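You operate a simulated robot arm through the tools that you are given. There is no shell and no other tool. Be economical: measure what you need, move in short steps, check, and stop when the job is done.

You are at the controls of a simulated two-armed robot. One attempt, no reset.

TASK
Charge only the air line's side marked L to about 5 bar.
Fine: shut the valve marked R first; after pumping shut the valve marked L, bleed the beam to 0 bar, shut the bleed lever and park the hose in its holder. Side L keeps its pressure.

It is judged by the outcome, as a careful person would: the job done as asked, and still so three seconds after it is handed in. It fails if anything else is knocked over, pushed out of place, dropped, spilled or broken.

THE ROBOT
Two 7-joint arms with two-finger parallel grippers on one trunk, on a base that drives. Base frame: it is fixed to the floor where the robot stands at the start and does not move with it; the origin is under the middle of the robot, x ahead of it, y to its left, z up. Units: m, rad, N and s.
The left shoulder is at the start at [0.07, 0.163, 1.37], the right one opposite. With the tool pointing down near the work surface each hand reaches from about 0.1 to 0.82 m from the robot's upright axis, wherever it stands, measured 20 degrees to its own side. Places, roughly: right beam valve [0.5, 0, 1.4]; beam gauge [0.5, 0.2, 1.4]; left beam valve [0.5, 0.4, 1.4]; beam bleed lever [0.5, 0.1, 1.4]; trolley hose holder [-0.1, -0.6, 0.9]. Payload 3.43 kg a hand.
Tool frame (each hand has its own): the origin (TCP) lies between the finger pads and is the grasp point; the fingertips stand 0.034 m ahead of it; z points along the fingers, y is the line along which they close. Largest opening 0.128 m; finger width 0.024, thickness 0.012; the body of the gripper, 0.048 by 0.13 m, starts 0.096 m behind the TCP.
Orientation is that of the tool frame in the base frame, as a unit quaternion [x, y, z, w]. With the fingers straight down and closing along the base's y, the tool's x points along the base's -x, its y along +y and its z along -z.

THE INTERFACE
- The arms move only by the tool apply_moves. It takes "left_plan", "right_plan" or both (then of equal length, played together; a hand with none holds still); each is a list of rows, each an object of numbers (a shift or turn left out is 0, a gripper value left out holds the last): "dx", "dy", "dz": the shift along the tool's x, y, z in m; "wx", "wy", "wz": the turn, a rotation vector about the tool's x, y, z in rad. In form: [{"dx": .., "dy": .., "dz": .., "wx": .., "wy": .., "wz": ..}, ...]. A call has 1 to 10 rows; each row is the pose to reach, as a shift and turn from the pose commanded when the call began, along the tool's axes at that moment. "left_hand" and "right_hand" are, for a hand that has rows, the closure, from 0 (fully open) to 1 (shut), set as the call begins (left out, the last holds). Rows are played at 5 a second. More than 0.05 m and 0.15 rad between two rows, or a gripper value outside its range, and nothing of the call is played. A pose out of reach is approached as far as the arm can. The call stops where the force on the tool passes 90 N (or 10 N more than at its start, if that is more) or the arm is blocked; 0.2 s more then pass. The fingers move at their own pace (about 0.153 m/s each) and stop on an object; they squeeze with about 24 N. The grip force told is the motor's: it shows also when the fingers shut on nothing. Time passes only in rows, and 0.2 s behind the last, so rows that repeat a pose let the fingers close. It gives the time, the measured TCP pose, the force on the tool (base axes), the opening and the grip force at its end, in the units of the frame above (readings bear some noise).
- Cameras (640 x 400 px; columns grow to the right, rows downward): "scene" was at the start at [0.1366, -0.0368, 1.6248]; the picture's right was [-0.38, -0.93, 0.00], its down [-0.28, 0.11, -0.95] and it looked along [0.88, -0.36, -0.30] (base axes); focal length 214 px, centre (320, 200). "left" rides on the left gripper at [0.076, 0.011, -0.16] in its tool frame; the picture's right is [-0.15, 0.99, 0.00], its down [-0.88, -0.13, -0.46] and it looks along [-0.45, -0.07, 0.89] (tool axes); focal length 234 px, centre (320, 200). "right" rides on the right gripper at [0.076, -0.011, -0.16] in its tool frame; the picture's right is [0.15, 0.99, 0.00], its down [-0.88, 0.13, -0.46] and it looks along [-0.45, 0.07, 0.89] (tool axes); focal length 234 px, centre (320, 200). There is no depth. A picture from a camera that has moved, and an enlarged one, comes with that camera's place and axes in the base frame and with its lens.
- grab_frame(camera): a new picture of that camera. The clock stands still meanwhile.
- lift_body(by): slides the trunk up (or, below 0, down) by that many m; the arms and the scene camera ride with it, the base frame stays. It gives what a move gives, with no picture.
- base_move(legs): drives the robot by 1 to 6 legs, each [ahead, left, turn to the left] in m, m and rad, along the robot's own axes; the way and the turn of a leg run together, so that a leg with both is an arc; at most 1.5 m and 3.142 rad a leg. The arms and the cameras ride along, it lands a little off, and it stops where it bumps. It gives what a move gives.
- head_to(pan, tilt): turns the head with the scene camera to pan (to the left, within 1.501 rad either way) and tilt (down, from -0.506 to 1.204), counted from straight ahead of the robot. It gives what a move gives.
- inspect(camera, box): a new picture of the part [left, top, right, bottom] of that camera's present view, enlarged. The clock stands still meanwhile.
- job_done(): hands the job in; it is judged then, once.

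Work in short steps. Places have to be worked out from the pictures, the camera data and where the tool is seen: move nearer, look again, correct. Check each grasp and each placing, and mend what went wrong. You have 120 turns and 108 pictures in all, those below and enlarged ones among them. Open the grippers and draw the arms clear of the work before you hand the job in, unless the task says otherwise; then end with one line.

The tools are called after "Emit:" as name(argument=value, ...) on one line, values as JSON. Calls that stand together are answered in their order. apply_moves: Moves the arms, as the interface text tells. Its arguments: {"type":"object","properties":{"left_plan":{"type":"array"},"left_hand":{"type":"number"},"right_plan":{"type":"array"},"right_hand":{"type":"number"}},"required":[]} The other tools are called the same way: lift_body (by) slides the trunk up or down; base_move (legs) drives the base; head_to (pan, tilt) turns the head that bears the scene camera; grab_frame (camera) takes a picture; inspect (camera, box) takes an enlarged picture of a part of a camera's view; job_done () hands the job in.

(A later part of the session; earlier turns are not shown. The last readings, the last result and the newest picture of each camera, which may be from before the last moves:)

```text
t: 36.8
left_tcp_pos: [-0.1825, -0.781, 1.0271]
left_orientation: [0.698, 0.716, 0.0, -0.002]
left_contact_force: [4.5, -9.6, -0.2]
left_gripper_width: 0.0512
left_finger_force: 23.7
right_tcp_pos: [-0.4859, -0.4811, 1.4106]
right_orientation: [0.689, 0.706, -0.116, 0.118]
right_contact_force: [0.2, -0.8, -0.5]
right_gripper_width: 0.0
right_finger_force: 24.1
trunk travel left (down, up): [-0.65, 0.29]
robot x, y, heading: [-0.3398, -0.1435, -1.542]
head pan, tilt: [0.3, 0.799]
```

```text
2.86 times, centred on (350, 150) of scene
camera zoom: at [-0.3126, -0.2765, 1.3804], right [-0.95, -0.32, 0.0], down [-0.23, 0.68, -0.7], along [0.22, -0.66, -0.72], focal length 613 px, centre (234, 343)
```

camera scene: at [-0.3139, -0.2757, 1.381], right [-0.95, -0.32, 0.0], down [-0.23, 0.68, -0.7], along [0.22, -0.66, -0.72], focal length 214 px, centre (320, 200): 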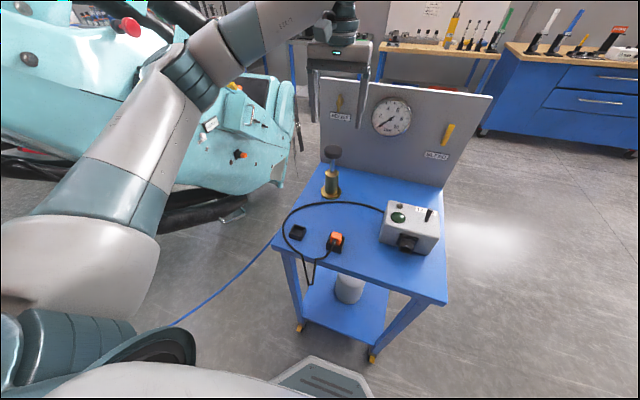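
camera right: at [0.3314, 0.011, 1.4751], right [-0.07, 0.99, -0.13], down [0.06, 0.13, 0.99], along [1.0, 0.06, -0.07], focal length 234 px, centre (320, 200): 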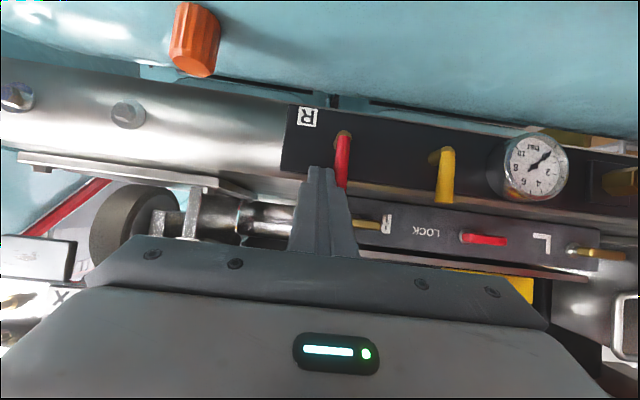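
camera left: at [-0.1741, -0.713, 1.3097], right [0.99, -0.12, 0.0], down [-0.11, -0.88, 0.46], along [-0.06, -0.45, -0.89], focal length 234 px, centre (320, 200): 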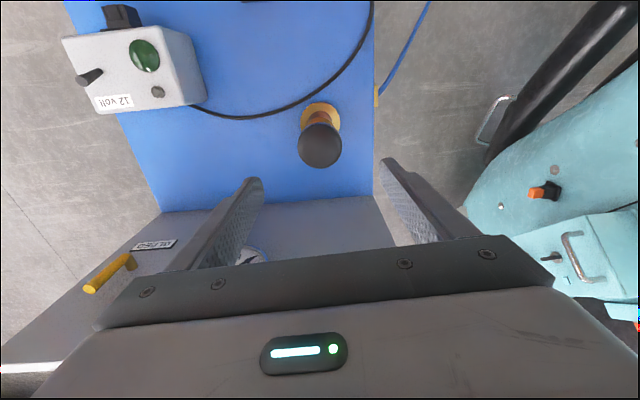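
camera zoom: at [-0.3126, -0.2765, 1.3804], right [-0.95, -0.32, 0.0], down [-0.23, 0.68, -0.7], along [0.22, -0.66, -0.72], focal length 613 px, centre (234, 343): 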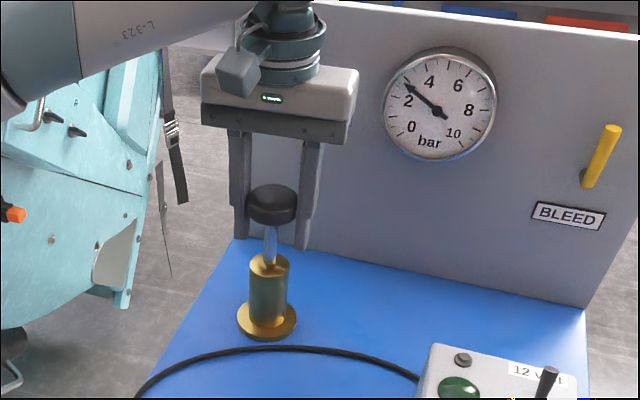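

About 2.7 bar. Two more strokes.

Emit:
apply_moves(left_plan=[{"dz": 0.015}, {"dz": 0.03}, {"dz": 0.043}, {"dz": 0.02}, {"dz": 0.0}, {"dz": 0.015}, {"dz": 0.03}, {"dz": 0.043}, {"dz": 0.02}, {"dz": 0.0}])

Emit:
inspect(camera="scene", box=[355, 85, 425, 129])

```text
t: 39.0
left_tcp_pos: [-0.1829, -0.7813, 1.027]
left_orientation: [0.699, 0.715, 0.001, -0.002]
left_contact_force: [-4.3, 8.5, 0.4]
left_gripper_width: 0.0515
left_finger_force: 23.9
right_tcp_pos: [-0.4877, -0.479, 1.4116]
right_orientation: [0.689, 0.706, -0.117, 0.119]
right_contact_force: [-0.3, 0.3, 0.7]
right_gripper_width: 0.0002
right_finger_force: 24.2
trunk travel left (down, up): [-0.65, 0.29]
robot x, y, heading: [-0.3449, -0.1455, -1.544]
head pan, tilt: [0.3, 0.799]
```

```text
9.09 times, centred on (390, 107) of scene
camera zoom: at [-0.3144, -0.2746, 1.3805], right [-0.95, -0.32, 0.0], down [-0.23, 0.68, -0.7], along [0.22, -0.66, -0.72], focal length 1950 px, centre (-316, 1046)
```

zoom: 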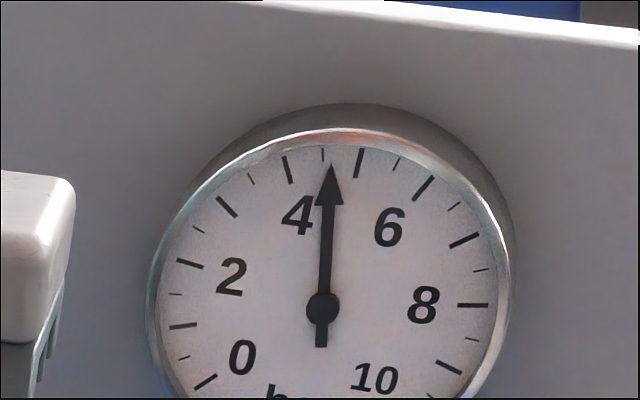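

The gauge reads about 4.6 bar; a short part stroke of about 2 cm should add the missing 0.4.

Emit:
apply_moves(left_plan=[{"dz": 0.01}, {"dz": 0.019}, {"dz": 0.019}])

Emit:
inspect(camera="scene", box=[355, 85, 425, 129])

```text
t: 39.8
left_tcp_pos: [-0.1832, -0.7814, 1.0131]
left_orientation: [0.698, 0.716, -0.003, 0.002]
left_contact_force: [0.7, 0.3, 10.7]
left_gripper_width: 0.0512
left_finger_force: 23.9
right_tcp_pos: [-0.4879, -0.4772, 1.4126]
right_orientation: [0.689, 0.705, -0.117, 0.12]
right_contact_force: [0.3, -0.2, 0.0]
right_gripper_width: 0.0
right_finger_force: 23.3
trunk travel left (down, up): [-0.65, 0.29]
robot x, y, heading: [-0.3411, -0.1456, -1.546]
head pan, tilt: [0.3, 0.799]
```

```text
9.09 times, centred on (390, 107) of scene
camera zoom: at [-0.3142, -0.2725, 1.3813], right [-0.95, -0.32, 0.0], down [-0.23, 0.68, -0.7], along [0.22, -0.66, -0.72], focal length 1950 px, centre (-316, 1046)
```

zoom: 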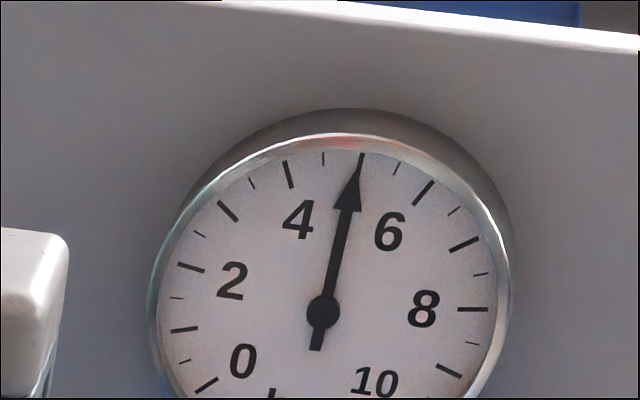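

5.0 bar. I release the knob, rise, and check that the gauge holds.

Emit:
apply_moves(left_plan=[{}, {}, {"dz": -0.04}, {"dz": -0.08}, {"dz": -0.12}, {"dz": -0.16, "dx": 0.02}], left_hand=0.3)

Emit:
inspect(camera="scene", box=[270, 80, 430, 220])

```text
t: 41.2
left_tcp_pos: [-0.1858, -0.7616, 1.1738]
left_orientation: [0.698, 0.716, -0.002, 0.0]
left_contact_force: [-0.6, 0.4, 0.7]
left_gripper_width: 0.0897
left_finger_force: 0.1
right_tcp_pos: [-0.4875, -0.4758, 1.4121]
right_orientation: [0.688, 0.706, -0.117, 0.12]
right_contact_force: [0.5, 0.9, -1.0]
right_gripper_width: 0.0
right_finger_force: 23.8
trunk travel left (down, up): [-0.65, 0.29]
robot x, y, heading: [-0.3392, -0.1447, -1.546]
head pan, tilt: [0.3, 0.799]
```

```text
2.86 times, centred on (350, 150) of scene
camera zoom: at [-0.3145, -0.2718, 1.3813], right [-0.95, -0.32, 0.0], down [-0.23, 0.68, -0.7], along [0.22, -0.66, -0.72], focal length 613 px, centre (234, 343)
```

zoom: 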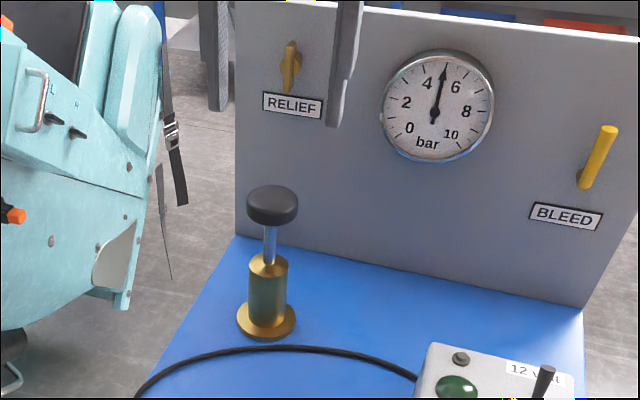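

Gauge holds 5 bar and the knob sprang back. I retract the left hand, raise the trunk, and drive back to the beam.

Emit:
apply_moves(left_plan=[{"dx": 0.015, "dy": 0.002, "dz": -0.04}, {"dx": 0.035, "dy": 0.003, "dz": -0.08}, {"dx": 0.065, "dy": 0.006, "dz": -0.115}, {"dx": 0.1, "dy": 0.009, "dz": -0.15}, {"dx": 0.135, "dy": 0.012, "dz": -0.18}, {"dx": 0.17, "dy": 0.015, "dz": -0.21}, {"dx": 0.205, "dy": 0.019, "dz": -0.24}, {"dx": 0.24, "dy": 0.022, "dz": -0.27}, {"dx": 0.27, "dy": 0.026, "dz": -0.3}, {"dx": 0.3, "dy": 0.028, "dz": -0.31}])

Emit:
lift_body(by=0.2)

Emit:
base_move(legs=[[-0.145, 0, 0], [0, 0, 1.546]])

Emit:
head_to(pan=0.0, tilt=0.4)

Emit:
grab_frame(camera="scene")

```text
t: 43.4
left_tcp_pos: [-0.1599, -0.4583, 1.4847]
left_orientation: [0.697, 0.717, -0.002, 0.001]
left_contact_force: [0.0, -0.6, -0.4]
left_gripper_width: 0.0897
left_finger_force: 0.1
right_tcp_pos: [-0.4863, -0.4762, 1.4126]
right_orientation: [0.688, 0.706, -0.117, 0.12]
right_contact_force: [0.7, 1.0, 0.7]
right_gripper_width: 0.0
right_finger_force: 24.2
trunk travel left (down, up): [-0.65, 0.29]
robot x, y, heading: [-0.3403, -0.1469, -1.543]
head pan, tilt: [0.3, 0.799]
```

```text
t: 45.6
left_tcp_pos: [-0.1618, -0.4618, 1.6836]
left_orientation: [0.698, 0.716, -0.002, 0.001]
left_contact_force: [0.3, 0.1, -0.2]
left_gripper_width: 0.0896
left_finger_force: 0.1
right_tcp_pos: [-0.4873, -0.4778, 1.6104]
right_orientation: [0.689, 0.706, -0.116, 0.12]
right_contact_force: [0.2, 0.0, -0.4]
right_gripper_width: 0.0
right_finger_force: 23.9
trunk travel left (down, up): [-0.85, 0.09]
robot x, y, heading: [-0.3413, -0.1465, -1.547]
head pan, tilt: [0.3, 0.799]
```

```text
t: 50.7
left_tcp_pos: [-0.0206, 0.1676, 1.6843]
left_orientation: [0.008, 1.0, -0.001, 0.001]
left_contact_force: [0.1, 0.5, 0.0]
left_gripper_width: 0.0897
left_finger_force: 0.1
right_tcp_pos: [-0.017, -0.1577, 1.6111]
right_orientation: [0.009, 0.986, -0.002, 0.167]
right_contact_force: [-0.6, -0.8, 0.1]
right_gripper_width: 0.0001
right_finger_force: 23.6
trunk travel left (down, up): [-0.85, 0.09]
robot x, y, heading: [-0.3426, 0.0012, -0.008]
head pan, tilt: [0.3, 0.799]
```

```text
t: 51.5
left_tcp_pos: [-0.0221, 0.1688, 1.6842]
left_orientation: [0.008, 1.0, 0.0, 0.001]
left_contact_force: [-0.3, 0.5, 0.2]
left_gripper_width: 0.0896
left_finger_force: 0.0
right_tcp_pos: [-0.0172, -0.1571, 1.6126]
right_orientation: [0.008, 0.986, -0.001, 0.166]
right_contact_force: [0.3, -0.1, -0.1]
right_gripper_width: 0.0
right_finger_force: 23.8
trunk travel left (down, up): [-0.85, 0.09]
robot x, y, heading: [-0.3449, 0.0036, -0.018]
head pan, tilt: [0.0, 0.4]
```

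```text
68 pictures are left
camera scene: at [-0.2017, -0.001, 1.6162], right [-0.02, -1.0, 0.0], down [-0.39, 0.01, -0.92], along [0.92, -0.02, -0.39], focal length 214 px, centre (320, 200)
```

scene: 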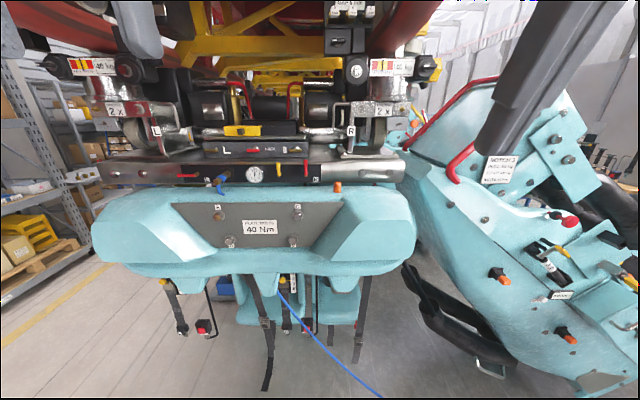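

Drive forward back to the working spot.

Emit:
base_move(legs=[[0.345, 0, 0.015]])

Emit:
head_to(pan=0.5, tilt=0.6)

Emit:
inspect(camera="scene", box=[160, 60, 480, 260])

```text
t: 53.8
left_tcp_pos: [0.3175, 0.1698, 1.6853]
left_orientation: [0.001, 1.0, -0.002, 0.003]
left_contact_force: [0.2, 0.2, 0.5]
left_gripper_width: 0.0897
left_finger_force: 0.1
right_tcp_pos: [0.3262, -0.1546, 1.6133]
right_orientation: [0.001, 0.986, 0.0, 0.169]
right_contact_force: [-0.7, -0.3, 0.0]
right_gripper_width: 0.0004
right_finger_force: 24.1
trunk travel left (down, up): [-0.85, 0.09]
robot x, y, heading: [-0.0015, 0.0001, -0.001]
head pan, tilt: [0.0, 0.4]
```

```text
t: 54.7
left_tcp_pos: [0.3239, 0.1701, 1.6828]
left_orientation: [0.001, 1.0, -0.001, 0.001]
left_contact_force: [1.1, -0.3, 0.2]
left_gripper_width: 0.0897
left_finger_force: 0.1
right_tcp_pos: [0.332, -0.1558, 1.6112]
right_orientation: [0.001, 0.986, 0.0, 0.167]
right_contact_force: [-0.2, 0.2, 0.2]
right_gripper_width: 0.0
right_finger_force: 24.0
trunk travel left (down, up): [-0.85, 0.09]
robot x, y, heading: [0.0011, 0.0005, -0.006]
head pan, tilt: [0.499, 0.6]
```

```text
2.00 times, centred on (320, 160) of scene
camera zoom: at [0.1302, 0.0397, 1.5979], right [0.48, -0.88, 0.0], down [-0.5, -0.27, -0.82], along [0.73, 0.39, -0.57], focal length 429 px, centre (320, 280)
```

zoom: 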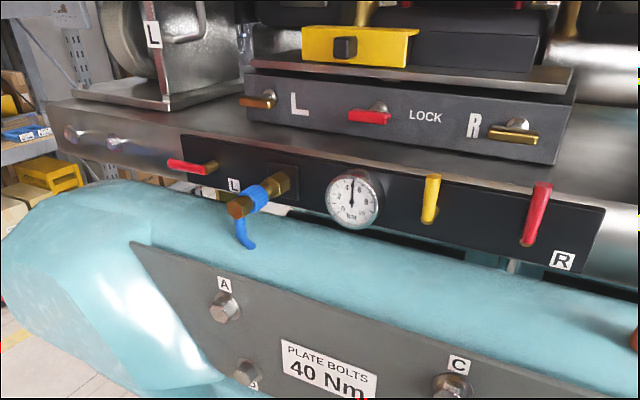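

The beam gauge shows 5 bar too; R is upright. Now I bring the left hand, shut and pitched, in front of the L lever.

Emit:
apply_moves(left_plan=[{"dx": -0.014, "dy": 0.0325, "dz": 0.015, "wy": -0.115}, {"dx": -0.028, "dy": 0.065, "dz": 0.03, "wy": -0.23}, {"dx": -0.042, "dy": 0.0975, "dz": 0.05, "wy": -0.345}, {"dx": -0.056, "dy": 0.13, "dz": 0.073, "wy": -0.46}, {"dx": -0.07, "dy": 0.1625, "dz": 0.098, "wy": -0.575}, {"dx": -0.084, "dy": 0.195, "dz": 0.123, "wy": -0.69}, {"dx": -0.098, "dy": 0.2275, "dz": 0.15, "wy": -0.805}, {"dx": -0.112, "dy": 0.26, "dz": 0.18, "wy": -0.92}, {"dx": -0.12, "dy": 0.29, "dz": 0.213, "wy": -1.035}], left_hand=1)

Emit:
grab_frame(camera="left")

Emit:
inspect(camera="scene", box=[160, 60, 480, 260])

```text
t: 56.7
left_tcp_pos: [0.44, 0.4632, 1.4707]
left_orientation: [0.001, 0.867, -0.001, 0.499]
left_contact_force: [-0.4, 0.7, -0.1]
left_gripper_width: 0.0
left_finger_force: 24.1
right_tcp_pos: [0.3244, -0.1537, 1.6127]
right_orientation: [0.001, 0.986, -0.001, 0.168]
right_contact_force: [-0.3, 0.3, 0.0]
right_gripper_width: 0.0
right_finger_force: 24.4
trunk travel left (down, up): [-0.85, 0.09]
robot x, y, heading: [0.0002, 0.0012, -0.004]
head pan, tilt: [0.499, 0.6]
```

```text
66 pictures are left
camera left: at [0.2633, 0.4757, 1.4858], right [0.08, 0.99, 0.13], down [0.05, -0.13, 0.99], along [1.0, -0.07, -0.06], focal length 234 px, centre (320, 200)
```

left: 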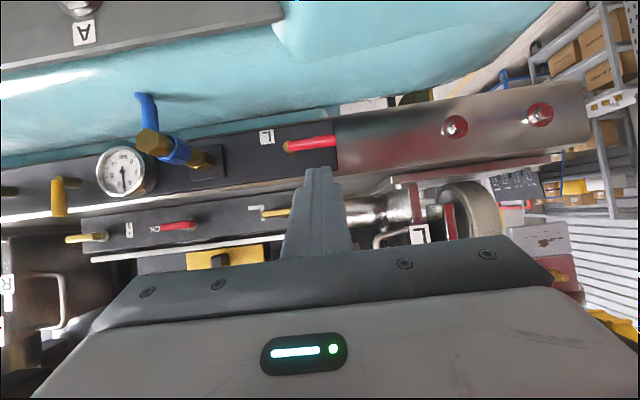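

```text
2.00 times, centred on (320, 160) of scene
camera zoom: at [0.1244, 0.0418, 1.5985], right [0.48, -0.88, 0.0], down [-0.49, -0.27, -0.83], along [0.73, 0.39, -0.56], focal length 429 px, centre (320, 280)
```

zoom: 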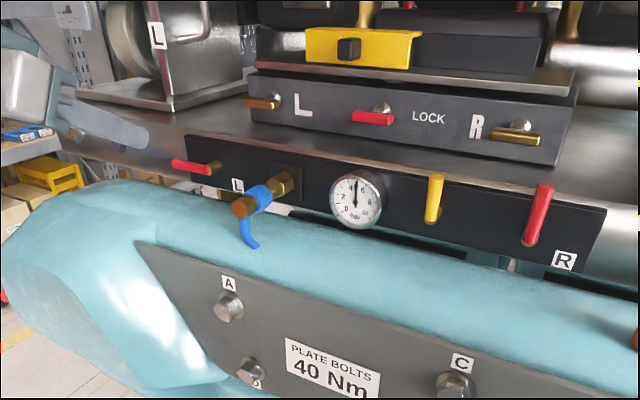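

Lever measured: pivot y 0.427, tip y 0.483, z 1.405. I lower in front of it and slide the tips beneath it.

Emit:
apply_moves(left_plan=[{"dx": 0.033, "dy": 0.002, "dz": 0.02}, {"dx": 0.066, "dy": 0.004, "dz": 0.039}, {"dx": 0.049, "dy": 0.004, "dz": 0.068}, {"dx": 0.032, "dy": 0.004, "dz": 0.0975}])

Emit:
grab_frame(camera="left")

Emit:
inspect(camera="scene", box=[180, 60, 340, 160])

```text
t: 57.7
left_tcp_pos: [0.5153, 0.4612, 1.3894]
left_orientation: [0.0, 0.869, -0.001, 0.495]
left_contact_force: [0.2, 0.1, 0.7]
left_gripper_width: 0.0001
left_finger_force: 23.8
right_tcp_pos: [0.3353, -0.1556, 1.6108]
right_orientation: [0.001, 0.986, 0.0, 0.165]
right_contact_force: [0.4, 0.2, -0.2]
right_gripper_width: 0.0
right_finger_force: 23.9
trunk travel left (down, up): [-0.85, 0.09]
robot x, y, heading: [0.0012, -0.0005, -0.0]
head pan, tilt: [0.499, 0.6]
```

```text
64 pictures are left
camera left: at [0.3391, 0.4723, 1.4063], right [0.08, 0.99, 0.12], down [0.06, -0.13, 0.99], along [1.0, -0.07, -0.07], focal length 234 px, centre (320, 200)
```

left: 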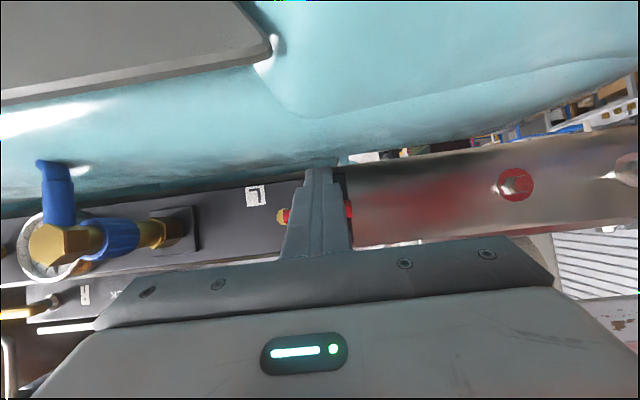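

```text
4.00 times, centred on (260, 110) of scene
camera zoom: at [0.1332, 0.0401, 1.5976], right [0.48, -0.88, 0.0], down [-0.5, -0.27, -0.82], along [0.72, 0.39, -0.57], focal length 858 px, centre (560, 560)
```

zoom: 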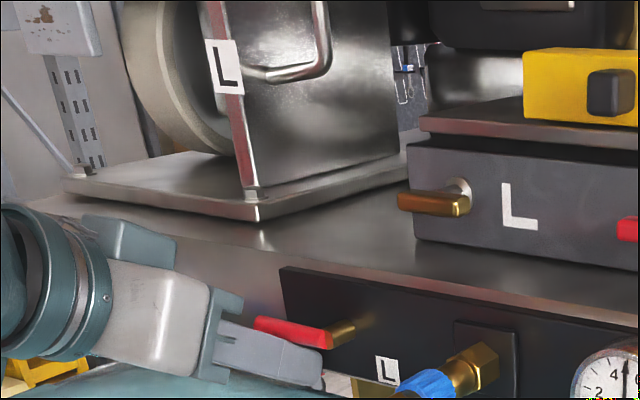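

The tips are under the L lever. Lift along its arc, mirrored.

Emit:
apply_moves(left_plan=[{"dy": 0.003, "dx": -0.008, "dz": -0.005}, {"dy": 0.004, "dx": -0.0155, "dz": -0.009}, {"dy": 0.002, "dx": -0.029, "dz": -0.017}, {"dy": -0.006, "dx": -0.041, "dz": -0.0245}, {"dy": -0.017, "dx": -0.05, "dz": -0.03}, {"dy": -0.024, "dx": -0.052, "dz": -0.031}, {"dy": -0.029, "dx": -0.052, "dz": -0.031}])

Emit:
inspect(camera="scene", box=[180, 60, 340, 160])

```text
t: 59.3
left_tcp_pos: [0.5097, 0.4442, 1.452]
left_orientation: [-0.004, 0.868, -0.001, 0.496]
left_contact_force: [1.6, 26.8, -5.1]
left_gripper_width: 0.0001
left_finger_force: 23.3
right_tcp_pos: [0.3322, -0.1468, 1.6114]
right_orientation: [0.0, 0.986, -0.002, 0.167]
right_contact_force: [-0.4, -0.6, 0.1]
right_gripper_width: 0.0002
right_finger_force: 24.0
trunk travel left (down, up): [-0.85, 0.09]
robot x, y, heading: [0.0019, -0.0026, -0.006]
head pan, tilt: [0.499, 0.6]
```

```text
4.00 times, centred on (260, 110) of scene
camera zoom: at [0.1304, 0.0482, 1.5976], right [0.48, -0.88, 0.0], down [-0.5, -0.27, -0.82], along [0.72, 0.39, -0.57], focal length 858 px, centre (560, 560)
```

zoom: 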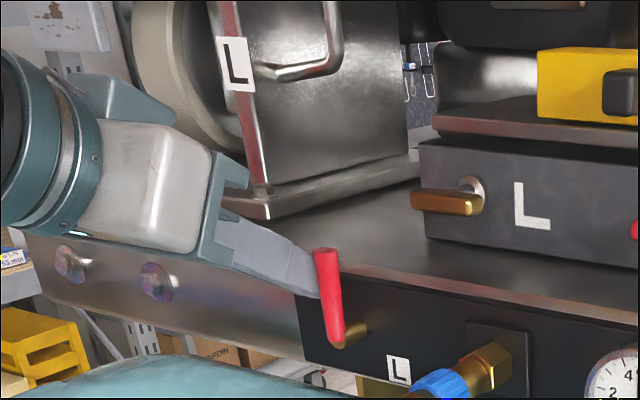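

L is upright against its stop. I back off and move the left hand across in front of the yellow bleed lever, on its +y side.

Emit:
apply_moves(left_plan=[{"dy": 0.02}, {"dy": 0.02, "dz": -0.04}, {"dy": 0.02, "dx": -0.008, "dz": -0.086}, {"dy": -0.028, "dx": -0.008, "dz": -0.086}, {"dy": -0.076, "dx": -0.008, "dz": -0.086}, {"dy": -0.124, "dx": -0.008, "dz": -0.086}, {"dy": -0.172, "dx": -0.008, "dz": -0.086}, {"dy": -0.22, "dx": -0.008, "dz": -0.086}, {"dy": -0.268, "dx": -0.008, "dz": -0.086}, {"dy": -0.276, "dx": -0.008, "dz": -0.086}])

Emit:
grab_frame(camera="left")

Emit:
inspect(camera="scene", box=[160, 60, 480, 260])

```text
t: 61.5
left_tcp_pos: [0.4417, 0.1597, 1.5013]
left_orientation: [0.0, 0.869, -0.001, 0.495]
left_contact_force: [0.5, 0.4, 0.0]
left_gripper_width: 0.0
left_finger_force: 24.3
left hand out of reach, approached as far as the arm can: row 7, 8
right_tcp_pos: [0.3308, -0.1541, 1.6114]
right_orientation: [0.0, 0.986, 0.0, 0.167]
right_contact_force: [-0.2, -0.1, 0.8]
right_gripper_width: 0.0
right_finger_force: 24.0
trunk travel left (down, up): [-0.85, 0.09]
robot x, y, heading: [0.0013, -0.0013, 0.0]
head pan, tilt: [0.499, 0.6]
```

```text
61 pictures are left
camera left: at [0.2643, 0.1713, 1.5183], right [0.08, 0.99, 0.12], down [0.06, -0.13, 0.99], along [1.0, -0.07, -0.06], focal length 234 px, centre (320, 200)
```

left: 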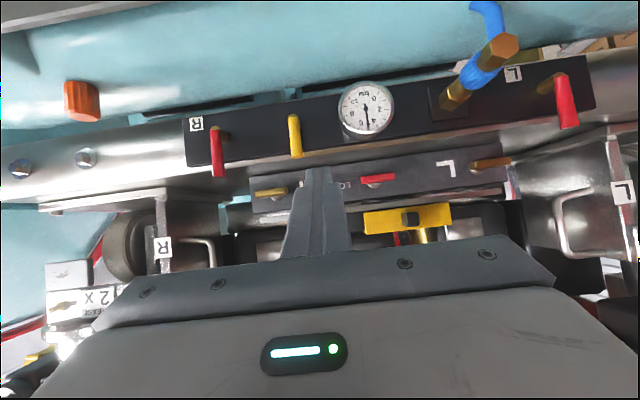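

```text
2.00 times, centred on (320, 160) of scene
camera zoom: at [0.129, 0.0402, 1.598], right [0.48, -0.88, 0.0], down [-0.5, -0.27, -0.82], along [0.73, 0.39, -0.57], focal length 429 px, centre (320, 280)
```

zoom: 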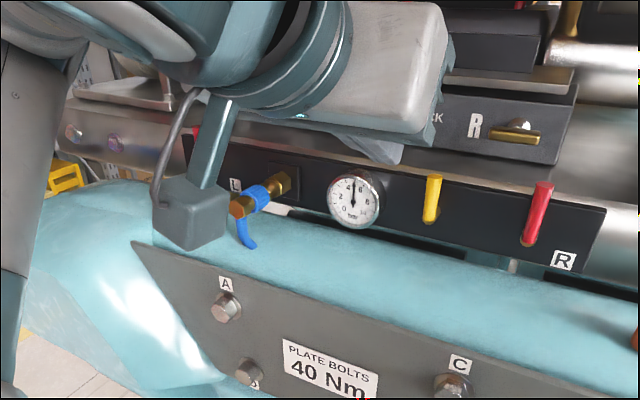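

The bleed lever's pivot is at y 0.134, z 1.405, tip z 1.449. I slip the tips in on its +y side and try turning it toward -y.

Emit:
apply_moves(left_plan=[{"dx": 0.006, "dz": 0.043}, {"dx": 0.012, "dz": 0.087}, {"dx": 0.011, "dz": 0.0865, "dy": -0.01}, {"dx": 0.01, "dz": 0.086, "dy": -0.018}, {"dx": 0.01, "dz": 0.086, "dy": -0.024}])

Emit:
grab_frame(camera="left")

```text
t: 62.7
left_tcp_pos: [0.5093, 0.1366, 1.453]
left_orientation: [0.0, 0.869, -0.001, 0.495]
left_contact_force: [0.2, 2.7, -1.4]
left_gripper_width: 0.0
left_finger_force: 23.9
right_tcp_pos: [0.3306, -0.1547, 1.612]
right_orientation: [0.001, 0.986, 0.001, 0.167]
right_contact_force: [0.8, -0.5, -0.6]
right_gripper_width: 0.0
right_finger_force: 23.6
trunk travel left (down, up): [-0.85, 0.09]
robot x, y, heading: [0.0033, 0.0019, -0.002]
head pan, tilt: [0.499, 0.6]
```

```text
59 pictures are left
camera left: at [0.3329, 0.1476, 1.4686], right [0.08, 0.99, 0.12], down [0.06, -0.13, 0.99], along [1.0, -0.07, -0.06], focal length 234 px, centre (320, 200)
```

left: 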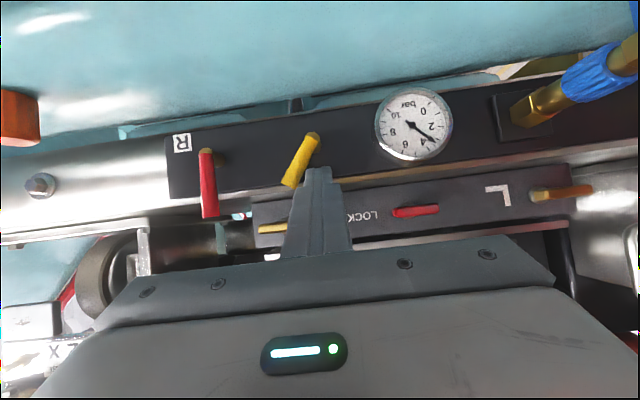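

The lever turns and the gauge is falling (about 3 bar). I wait a little here for it to reach zero.

Emit:
apply_moves(left_plan=[{"dy": -0.006}, {"dy": -0.006}, {"dy": -0.006}, {"dy": -0.006}, {"dy": -0.006}, {"dy": -0.006}, {"dy": -0.006}, {"dy": -0.006}, {"dy": -0.006}, {"dy": -0.006}])

Emit:
grab_frame(camera="left")

```text
t: 64.9
left_tcp_pos: [0.5092, 0.1296, 1.4527]
left_orientation: [0.0, 0.868, -0.001, 0.496]
left_contact_force: [-0.1, 0.4, -1.1]
left_gripper_width: 0.0002
left_finger_force: 24.1
right_tcp_pos: [0.3293, -0.155, 1.6121]
right_orientation: [0.0, 0.986, -0.001, 0.167]
right_contact_force: [-0.5, 0.2, -0.5]
right_gripper_width: 0.0
right_finger_force: 23.4
trunk travel left (down, up): [-0.85, 0.09]
robot x, y, heading: [0.0047, 0.0007, -0.003]
head pan, tilt: [0.499, 0.6]
```

```text
58 pictures are left
camera left: at [0.3323, 0.1405, 1.4688], right [0.08, 0.99, 0.12], down [0.05, -0.13, 0.99], along [1.0, -0.07, -0.06], focal length 234 px, centre (320, 200)
```

left: 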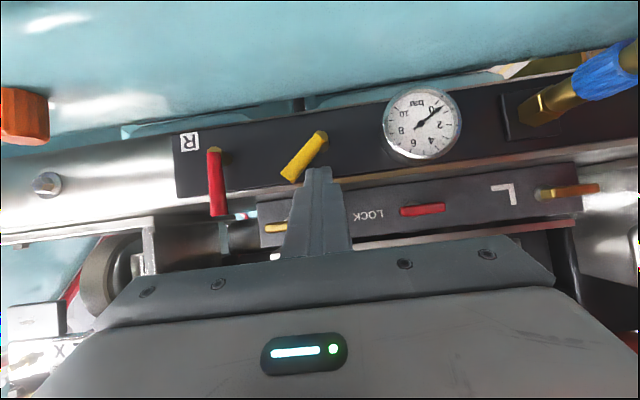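

Emit:
inspect(camera="left", box=[370, 75, 480, 170])

```text
4.21 times, centred on (425, 122) of left
camera zoom: at [0.3323, 0.1405, 1.4688], right [0.08, 0.99, 0.12], down [0.05, -0.13, 0.99], along [1.0, -0.07, -0.06], focal length 986 px, centre (-122, 526)
```

zoom: 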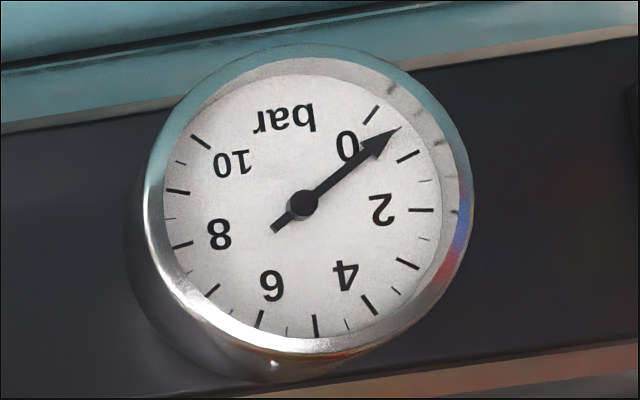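

About 0.5 bar left; I wait a few seconds more.

Emit:
apply_moves(left_plan=[{}, {}, {}, {}, {}, {}, {}, {}, {}, {}])

Emit:
apply_moves(left_plan=[{}, {}, {}, {}, {}, {}, {}, {}, {}, {}])

Emit:
inspect(camera="left", box=[370, 75, 480, 170])

```text
t: 67.1
left_tcp_pos: [0.5087, 0.129, 1.4535]
left_orientation: [0.0, 0.868, -0.002, 0.496]
left_contact_force: [-0.5, 0.1, -0.4]
left_gripper_width: 0.0
left_finger_force: 24.4
right_tcp_pos: [0.3308, -0.1561, 1.6113]
right_orientation: [0.001, 0.986, 0.0, 0.166]
right_contact_force: [-0.2, 0.6, -0.4]
right_gripper_width: 0.0
right_finger_force: 23.3
trunk travel left (down, up): [-0.85, 0.09]
robot x, y, heading: [0.0018, -0.0005, -0.004]
head pan, tilt: [0.499, 0.6]
```

```text
t: 69.3
left_tcp_pos: [0.5099, 0.1286, 1.4529]
left_orientation: [0.0, 0.868, -0.001, 0.497]
left_contact_force: [0.4, 0.5, 0.0]
left_gripper_width: 0.0
left_finger_force: 23.9
right_tcp_pos: [0.3303, -0.1552, 1.6118]
right_orientation: [0.002, 0.986, 0.0, 0.167]
right_contact_force: [-0.5, 0.0, -0.3]
right_gripper_width: 0.0001
right_finger_force: 24.5
trunk travel left (down, up): [-0.85, 0.09]
robot x, y, heading: [0.0014, -0.0029, -0.003]
head pan, tilt: [0.499, 0.6]
```

```text
4.21 times, centred on (425, 122) of left
camera zoom: at [0.3323, 0.1405, 1.4688], right [0.08, 0.99, 0.12], down [0.05, -0.13, 0.99], along [1.0, -0.07, -0.06], focal length 986 px, centre (-122, 526)
```

zoom: 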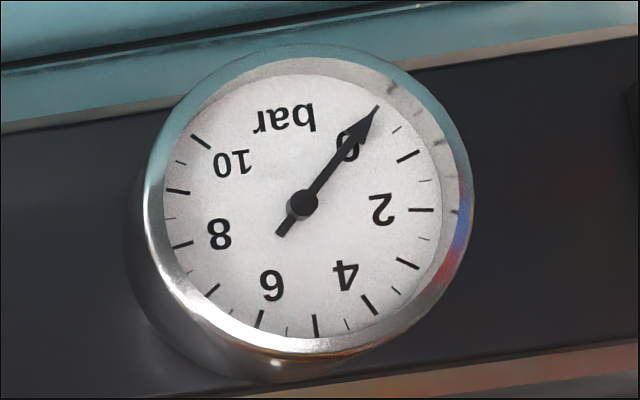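

Zero bar. Now I go round to the -y side of the bleed lever and push it upright again.

Emit:
apply_moves(left_plan=[{"dx": 0.0225, "dz": -0.039}, {"dx": 0.0225, "dz": -0.039, "dy": -0.048}, {"dx": 0.034, "dz": -0.032, "dy": -0.055}, {"dx": 0.012, "dz": 0.006, "dy": -0.055}, {"dx": 0.011, "dz": 0.006, "dy": -0.042}, {"dx": 0.008, "dz": 0.004, "dy": -0.03}, {"dx": 0.006, "dz": 0.003, "dy": -0.02}, {"dx": 0.004, "dz": 0.002, "dy": -0.012}, {"dx": 0.004, "dz": 0.002, "dy": -0.006}])

Emit:
grab_frame(camera="left")

```text
t: 71.3
left_tcp_pos: [0.5068, 0.1168, 1.4474]
left_orientation: [0.003, 0.869, -0.002, 0.495]
left_contact_force: [-7.1, -22.6, -4.6]
left_gripper_width: 0.0
left_finger_force: 24.3
left hand out of reach, approached as far as the arm can: row 1
right_tcp_pos: [0.3282, -0.1615, 1.6106]
right_orientation: [0.002, 0.986, 0.001, 0.167]
right_contact_force: [-0.3, -0.7, -0.5]
right_gripper_width: 0.0003
right_finger_force: 24.2
trunk travel left (down, up): [-0.85, 0.09]
robot x, y, heading: [-0.0007, 0.0006, -0.001]
head pan, tilt: [0.499, 0.6]
```

```text
55 pictures are left
camera left: at [0.3305, 0.1296, 1.4646], right [0.08, 0.99, 0.13], down [0.05, -0.13, 0.99], along [1.0, -0.07, -0.06], focal length 234 px, centre (320, 200)
```

left: 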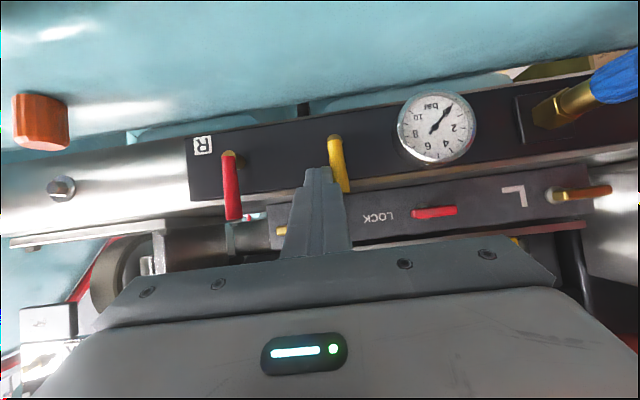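

Bleed is upright at its stop, beam at 0. I back off to look closely at the coupling.

Emit:
apply_moves(left_plan=[{"dy": -0.012}, {"dy": -0.015, "dz": -0.04}, {"dy": -0.01, "dx": -0.02, "dz": -0.075}, {"dy": 0.035, "dx": -0.04, "dz": -0.09}, {"dy": 0.08, "dx": -0.05, "dz": -0.1}, {"dy": 0.125, "dx": -0.05, "dz": -0.105}])

Emit:
grab_frame(camera="left")

Emit:
inspect(camera="scene", box=[220, 110, 380, 210])

```text
refused: row 4 steps farther than a row can; nothing moved
```

```text
54 pictures are left
camera left: at [0.3305, 0.1296, 1.4646], right [0.08, 0.99, 0.13], down [0.05, -0.13, 0.99], along [1.0, -0.07, -0.06], focal length 234 px, centre (320, 200)
```

left: 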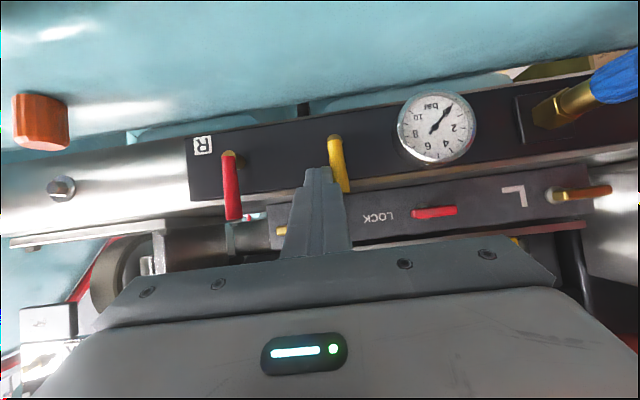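

```text
4.00 times, centred on (300, 160) of scene
camera zoom: at [0.1276, 0.035, 1.5981], right [0.48, -0.88, 0.0], down [-0.5, -0.27, -0.83], along [0.73, 0.39, -0.56], focal length 858 px, centre (400, 360)
```

zoom: 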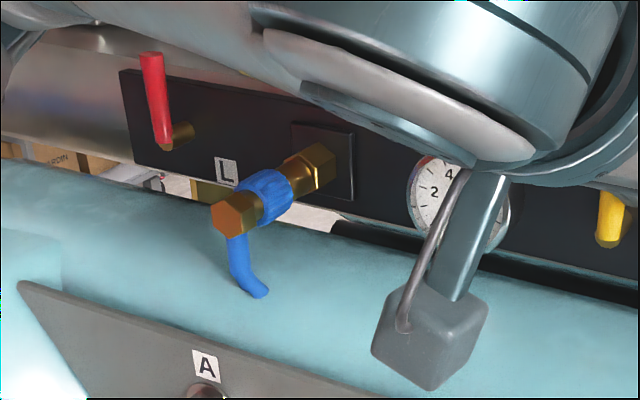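

I resend the retreat with smaller steps; the plug (hex end plus ribbed blue sleeve, tail hanging down) is clearly seen.

Emit:
apply_moves(left_plan=[{"dy": -0.012}, {"dy": -0.012, "dz": -0.04}, {"dy": 0.0, "dx": -0.02, "dz": -0.075}, {"dy": 0.04, "dx": -0.03, "dz": -0.09}, {"dy": 0.08, "dx": -0.04, "dz": -0.1}, {"dy": 0.12, "dx": -0.04, "dz": -0.1}])

Emit:
base_move(legs=[[-0.15, 0, 0]])

Emit:
grab_frame(camera="left")

Emit:
grab_frame(camera="scene")

```text
t: 72.7
left_tcp_pos: [0.4418, 0.2427, 1.5306]
left_orientation: [0.0, 0.868, -0.002, 0.496]
left_contact_force: [1.6, -0.4, -0.5]
left_gripper_width: 0.0
left_finger_force: 23.8
right_tcp_pos: [0.3291, -0.1534, 1.6123]
right_orientation: [0.001, 0.986, 0.0, 0.168]
right_contact_force: [1.3, 0.2, -0.3]
right_gripper_width: 0.0001
right_finger_force: 24.1
trunk travel left (down, up): [-0.85, 0.09]
robot x, y, heading: [0.0017, 0.0009, -0.007]
head pan, tilt: [0.499, 0.6]
```

```text
t: 74.1
left_tcp_pos: [0.2963, 0.2422, 1.5304]
left_orientation: [-0.001, 0.869, 0.0, 0.495]
left_contact_force: [-0.3, -0.2, 0.2]
left_gripper_width: 0.0
left_finger_force: 24.0
right_tcp_pos: [0.1846, -0.1545, 1.6106]
right_orientation: [0.0, 0.986, 0.0, 0.166]
right_contact_force: [0.1, -0.1, -0.3]
right_gripper_width: 0.0
right_finger_force: 23.7
trunk travel left (down, up): [-0.85, 0.09]
robot x, y, heading: [-0.1459, 0.0008, -0.005]
head pan, tilt: [0.499, 0.6]
```

```text
52 pictures are left
camera left: at [0.1199, 0.254, 1.5466], right [0.08, 0.99, 0.12], down [0.06, -0.13, 0.99], along [1.0, -0.07, -0.07], focal length 234 px, centre (320, 200)
```

left: 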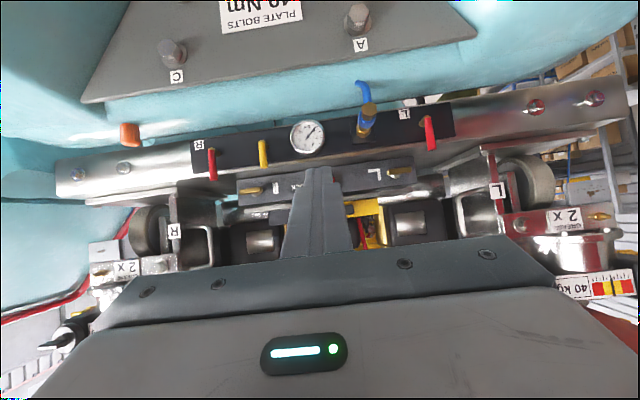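

```text
51 pictures are left
camera scene: at [-0.0169, 0.0406, 1.5977], right [0.48, -0.88, 0.0], down [-0.5, -0.27, -0.82], along [0.72, 0.39, -0.57], focal length 214 px, centre (320, 200)
```

scene: 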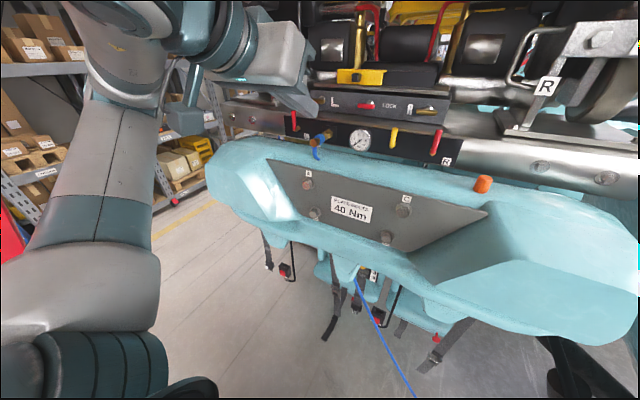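

Everything is upright as wanted. The plug axis is at y 0.32, z 1.395. I line up the left hand behind it, nearly level, half open.

Emit:
apply_moves(left_plan=[{"dx": 0.018, "dy": 0.02, "dz": 0.032, "wy": -0.05}, {"dx": 0.037, "dy": 0.04, "dz": 0.065, "wy": -0.1}, {"dx": 0.055, "dy": 0.06, "dz": 0.097, "wy": -0.15}, {"dx": 0.074, "dy": 0.079, "dz": 0.13, "wy": -0.2}], left_hand=0.45)

Emit:
grab_frame(camera="left")

Emit:
inspect(camera="scene", box=[200, 80, 440, 230])

```text
t: 75.1
left_tcp_pos: [0.4078, 0.3418, 1.4243]
left_orientation: [0.0, 0.814, -0.001, 0.581]
left_contact_force: [-0.1, 0.2, -1.3]
left_gripper_width: 0.0704
left_finger_force: 0.0
left hand out of reach, approached as far as the arm can: row 1, 2, 3, 4
right_tcp_pos: [0.18, -0.152, 1.6126]
right_orientation: [0.001, 0.986, -0.001, 0.167]
right_contact_force: [-0.1, 0.3, 0.9]
right_gripper_width: 0.0
right_finger_force: 23.6
trunk travel left (down, up): [-0.85, 0.09]
robot x, y, heading: [-0.1461, -0.0021, 0.003]
head pan, tilt: [0.499, 0.6]
```

```text
50 pictures are left
camera left: at [0.232, 0.3537, 1.4059], right [0.05, 0.99, 0.14], down [-0.14, -0.13, 0.98], along [0.99, -0.07, 0.14], focal length 234 px, centre (320, 200)
```

left: 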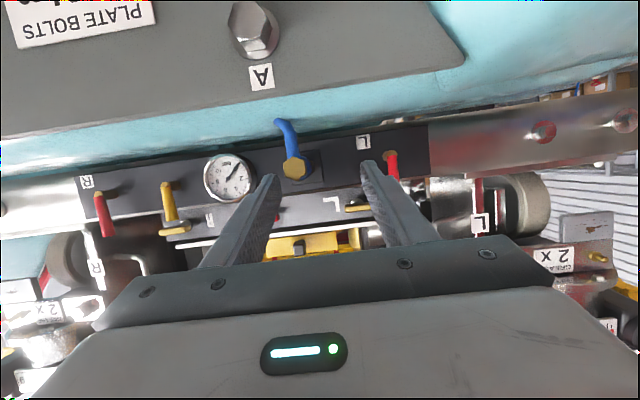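

```text
2.67 times, centred on (320, 155) of scene
camera zoom: at [-0.0211, 0.0425, 1.5981], right [0.48, -0.88, 0.0], down [-0.5, -0.27, -0.82], along [0.73, 0.39, -0.57], focal length 572 px, centre (320, 320)
```

zoom: 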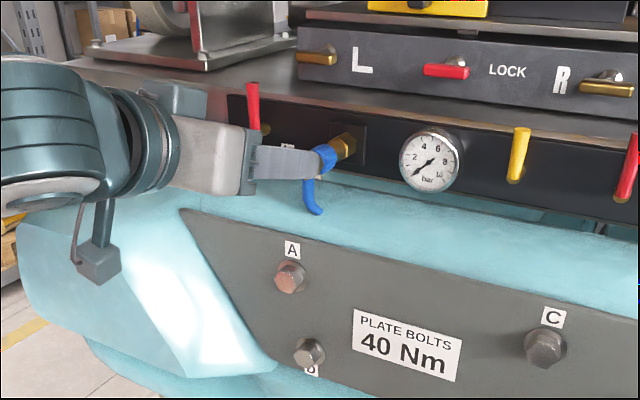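

The arm is too folded here: it stopped at [0.408, 0.342, 1.424]. I back the base 0.12 m to give it room, then correct.

Emit:
base_move(legs=[[-0.12, 0, 0]])

Emit:
apply_moves(left_plan=[{"dz": 0.02}])

```text
t: 76.3
left_tcp_pos: [0.294, 0.3409, 1.4228]
left_orientation: [-0.001, 0.816, -0.001, 0.578]
left_contact_force: [0.8, 0.6, -0.5]
left_gripper_width: 0.0706
left_finger_force: 0.0
right_tcp_pos: [0.0679, -0.1528, 1.6095]
right_orientation: [0.0, 0.986, 0.0, 0.166]
right_contact_force: [0.8, 0.1, 0.0]
right_gripper_width: 0.0002
right_finger_force: 23.8
trunk travel left (down, up): [-0.85, 0.09]
robot x, y, heading: [-0.2678, -0.0014, 0.001]
head pan, tilt: [0.499, 0.6]
```

```text
t: 76.7
left_tcp_pos: [0.3142, 0.3403, 1.4145]
left_orientation: [-0.001, 0.816, -0.001, 0.578]
left_contact_force: [0.1, 0.3, 1.2]
left_gripper_width: 0.0703
left_finger_force: 0.0
right_tcp_pos: [0.0671, -0.1552, 1.6104]
right_orientation: [0.0, 0.986, 0.0, 0.165]
right_contact_force: [0.8, -0.4, -0.3]
right_gripper_width: 0.0001
right_finger_force: 24.0
trunk travel left (down, up): [-0.85, 0.09]
robot x, y, heading: [-0.2645, -0.0003, -0.005]
head pan, tilt: [0.499, 0.6]
```

Now I align the hand with the plug axis, stopping 6 cm short.

Emit:
apply_moves(left_plan=[{"dx": -0.006, "dy": -0.01, "dz": 0.043}, {"dx": -0.013, "dy": -0.019, "dz": 0.0866}])

Emit:
grab_frame(camera="left")

Emit:
inspect(camera="scene", box=[240, 80, 400, 180])

```text
t: 77.3
left_tcp_pos: [0.3959, 0.3214, 1.4022]
left_orientation: [-0.001, 0.815, 0.0, 0.579]
left_contact_force: [0.4, 0.0, -1.0]
left_gripper_width: 0.0703
left_finger_force: 0.2
right_tcp_pos: [0.0676, -0.1543, 1.6098]
right_orientation: [-0.001, 0.986, 0.001, 0.165]
right_contact_force: [0.9, 0.8, 0.0]
right_gripper_width: 0.0
right_finger_force: 24.2
trunk travel left (down, up): [-0.85, 0.09]
robot x, y, heading: [-0.2661, -0.0031, 0.003]
head pan, tilt: [0.499, 0.6]
```

```text
48 pictures are left
camera left: at [0.2198, 0.3322, 1.3833], right [0.05, 0.99, 0.14], down [-0.14, -0.13, 0.98], along [0.99, -0.07, 0.13], focal length 234 px, centre (320, 200)
```

left: 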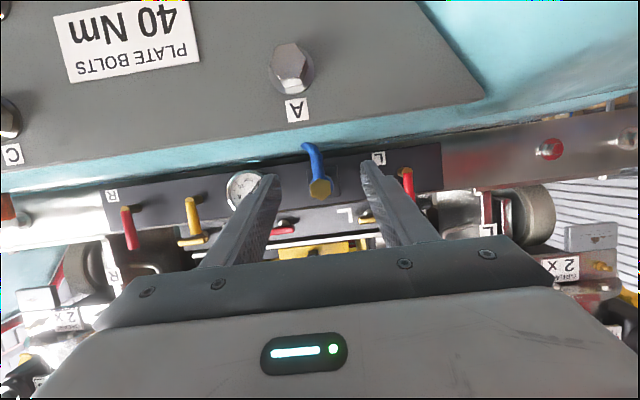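

```text
4.00 times, centred on (320, 130) of scene
camera zoom: at [-0.1341, 0.0395, 1.5977], right [0.48, -0.88, 0.0], down [-0.5, -0.27, -0.82], along [0.72, 0.4, -0.57], focal length 858 px, centre (320, 480)
```

zoom: 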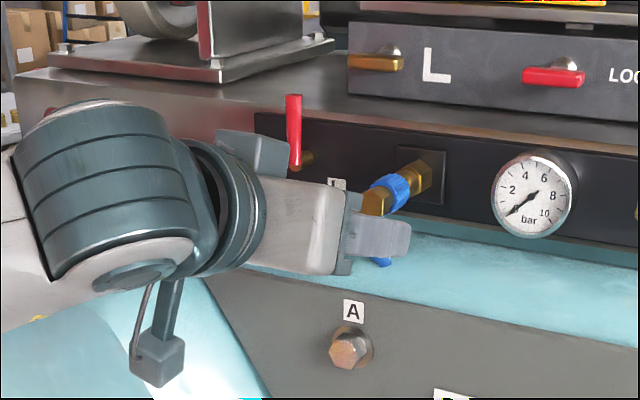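

The hex end is centred between the fingers (y 0.317, z 1.40). I slide forward around it and close.

Emit:
apply_moves(left_plan=[{"dx": -0.012, "dy": -0.002, "dz": 0.042}, {"dx": -0.0235, "dy": -0.004, "dz": 0.083}])

Emit:
apply_moves(left_plan=[{}, {}, {}], left_hand=1)

Emit:
grab_frame(camera="left")

Emit:
inspect(camera="scene", box=[240, 80, 400, 180])

```text
t: 77.9
left_tcp_pos: [0.4857, 0.3168, 1.3965]
left_orientation: [0.0, 0.816, -0.001, 0.578]
left_contact_force: [0.7, 0.9, -0.7]
left_gripper_width: 0.0707
left_finger_force: 0.1
right_tcp_pos: [0.0688, -0.1566, 1.6096]
right_orientation: [0.001, 0.986, 0.001, 0.165]
right_contact_force: [1.2, 0.3, -0.2]
right_gripper_width: 0.0003
right_finger_force: 23.9
trunk travel left (down, up): [-0.85, 0.09]
robot x, y, heading: [-0.2666, -0.0014, -0.0]
head pan, tilt: [0.499, 0.6]
```

```text
t: 78.7
left_tcp_pos: [0.482, 0.3193, 1.3985]
left_orientation: [0.0, 0.815, -0.001, 0.579]
left_contact_force: [0.5, 2.3, 0.4]
left_gripper_width: 0.0259
left_finger_force: 24.1
right_tcp_pos: [0.0638, -0.1544, 1.6109]
right_orientation: [0.0, 0.986, 0.0, 0.167]
right_contact_force: [-1.1, 0.0, -0.6]
right_gripper_width: 0.0
right_finger_force: 23.4
trunk travel left (down, up): [-0.85, 0.09]
robot x, y, heading: [-0.2647, -0.0005, 0.0]
head pan, tilt: [0.499, 0.6]
```

```text
46 pictures are left
camera left: at [0.3056, 0.3298, 1.3795], right [0.05, 0.99, 0.14], down [-0.14, -0.13, 0.98], along [0.99, -0.07, 0.13], focal length 234 px, centre (320, 200)
```

left: 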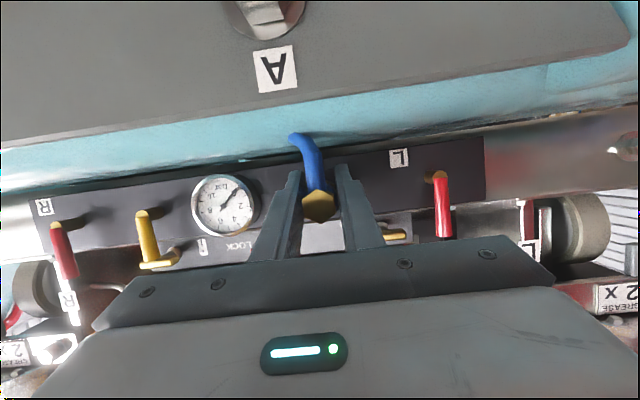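

```text
4.00 times, centred on (320, 130) of scene
camera zoom: at [-0.1379, 0.041, 1.598], right [0.48, -0.88, 0.0], down [-0.5, -0.27, -0.82], along [0.72, 0.39, -0.57], focal length 858 px, centre (320, 480)
```

zoom: 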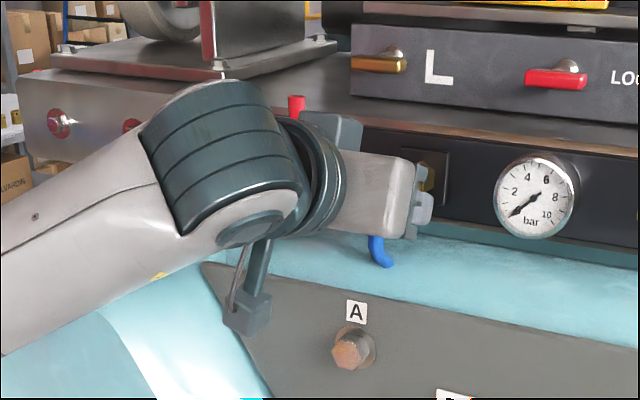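

Gripped at 26 mm. I pull it straight back along -x in small steps.

Emit:
apply_moves(left_plan=[{"dx": 0.0033, "dz": -0.0094}, {"dx": 0.0066, "dz": -0.0189}, {"dx": 0.01, "dz": -0.0283}, {"dx": 0.0133, "dz": -0.0377}])

Emit:
grab_frame(camera="left")

Emit:
inspect(camera="scene", box=[240, 80, 400, 180])

```text
t: 79.7
left_tcp_pos: [0.4405, 0.317, 1.3975]
left_orientation: [0.001, 0.815, -0.002, 0.579]
left_contact_force: [-0.4, -0.6, -0.4]
left_gripper_width: 0.0258
left_finger_force: 23.5
right_tcp_pos: [0.0628, -0.1536, 1.6119]
right_orientation: [0.0, 0.986, 0.001, 0.166]
right_contact_force: [0.8, -0.9, 0.1]
right_gripper_width: 0.0003
right_finger_force: 24.0
trunk travel left (down, up): [-0.85, 0.09]
robot x, y, heading: [-0.2679, -0.0012, -0.0]
head pan, tilt: [0.499, 0.6]
```

```text
44 pictures are left
camera left: at [0.2652, 0.3282, 1.3786], right [0.05, 0.99, 0.14], down [-0.14, -0.13, 0.98], along [0.99, -0.07, 0.13], focal length 234 px, centre (320, 200)
```

left: 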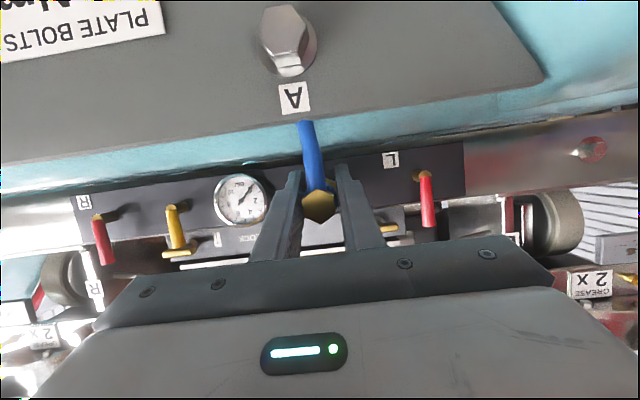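

```text
4.00 times, centred on (320, 130) of scene
camera zoom: at [-0.1384, 0.0408, 1.598], right [0.48, -0.88, 0.0], down [-0.5, -0.27, -0.83], along [0.72, 0.39, -0.56], focal length 858 px, centre (320, 480)
```

zoom: 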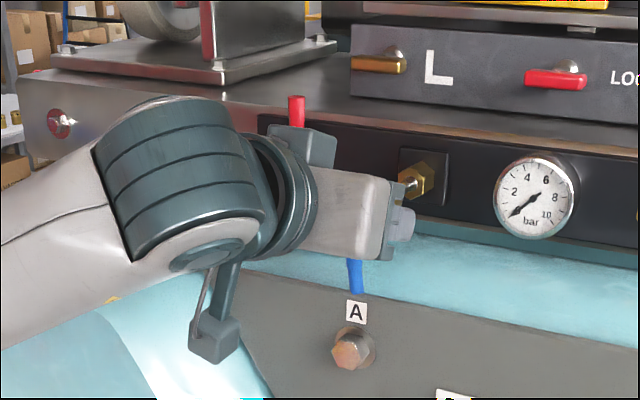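

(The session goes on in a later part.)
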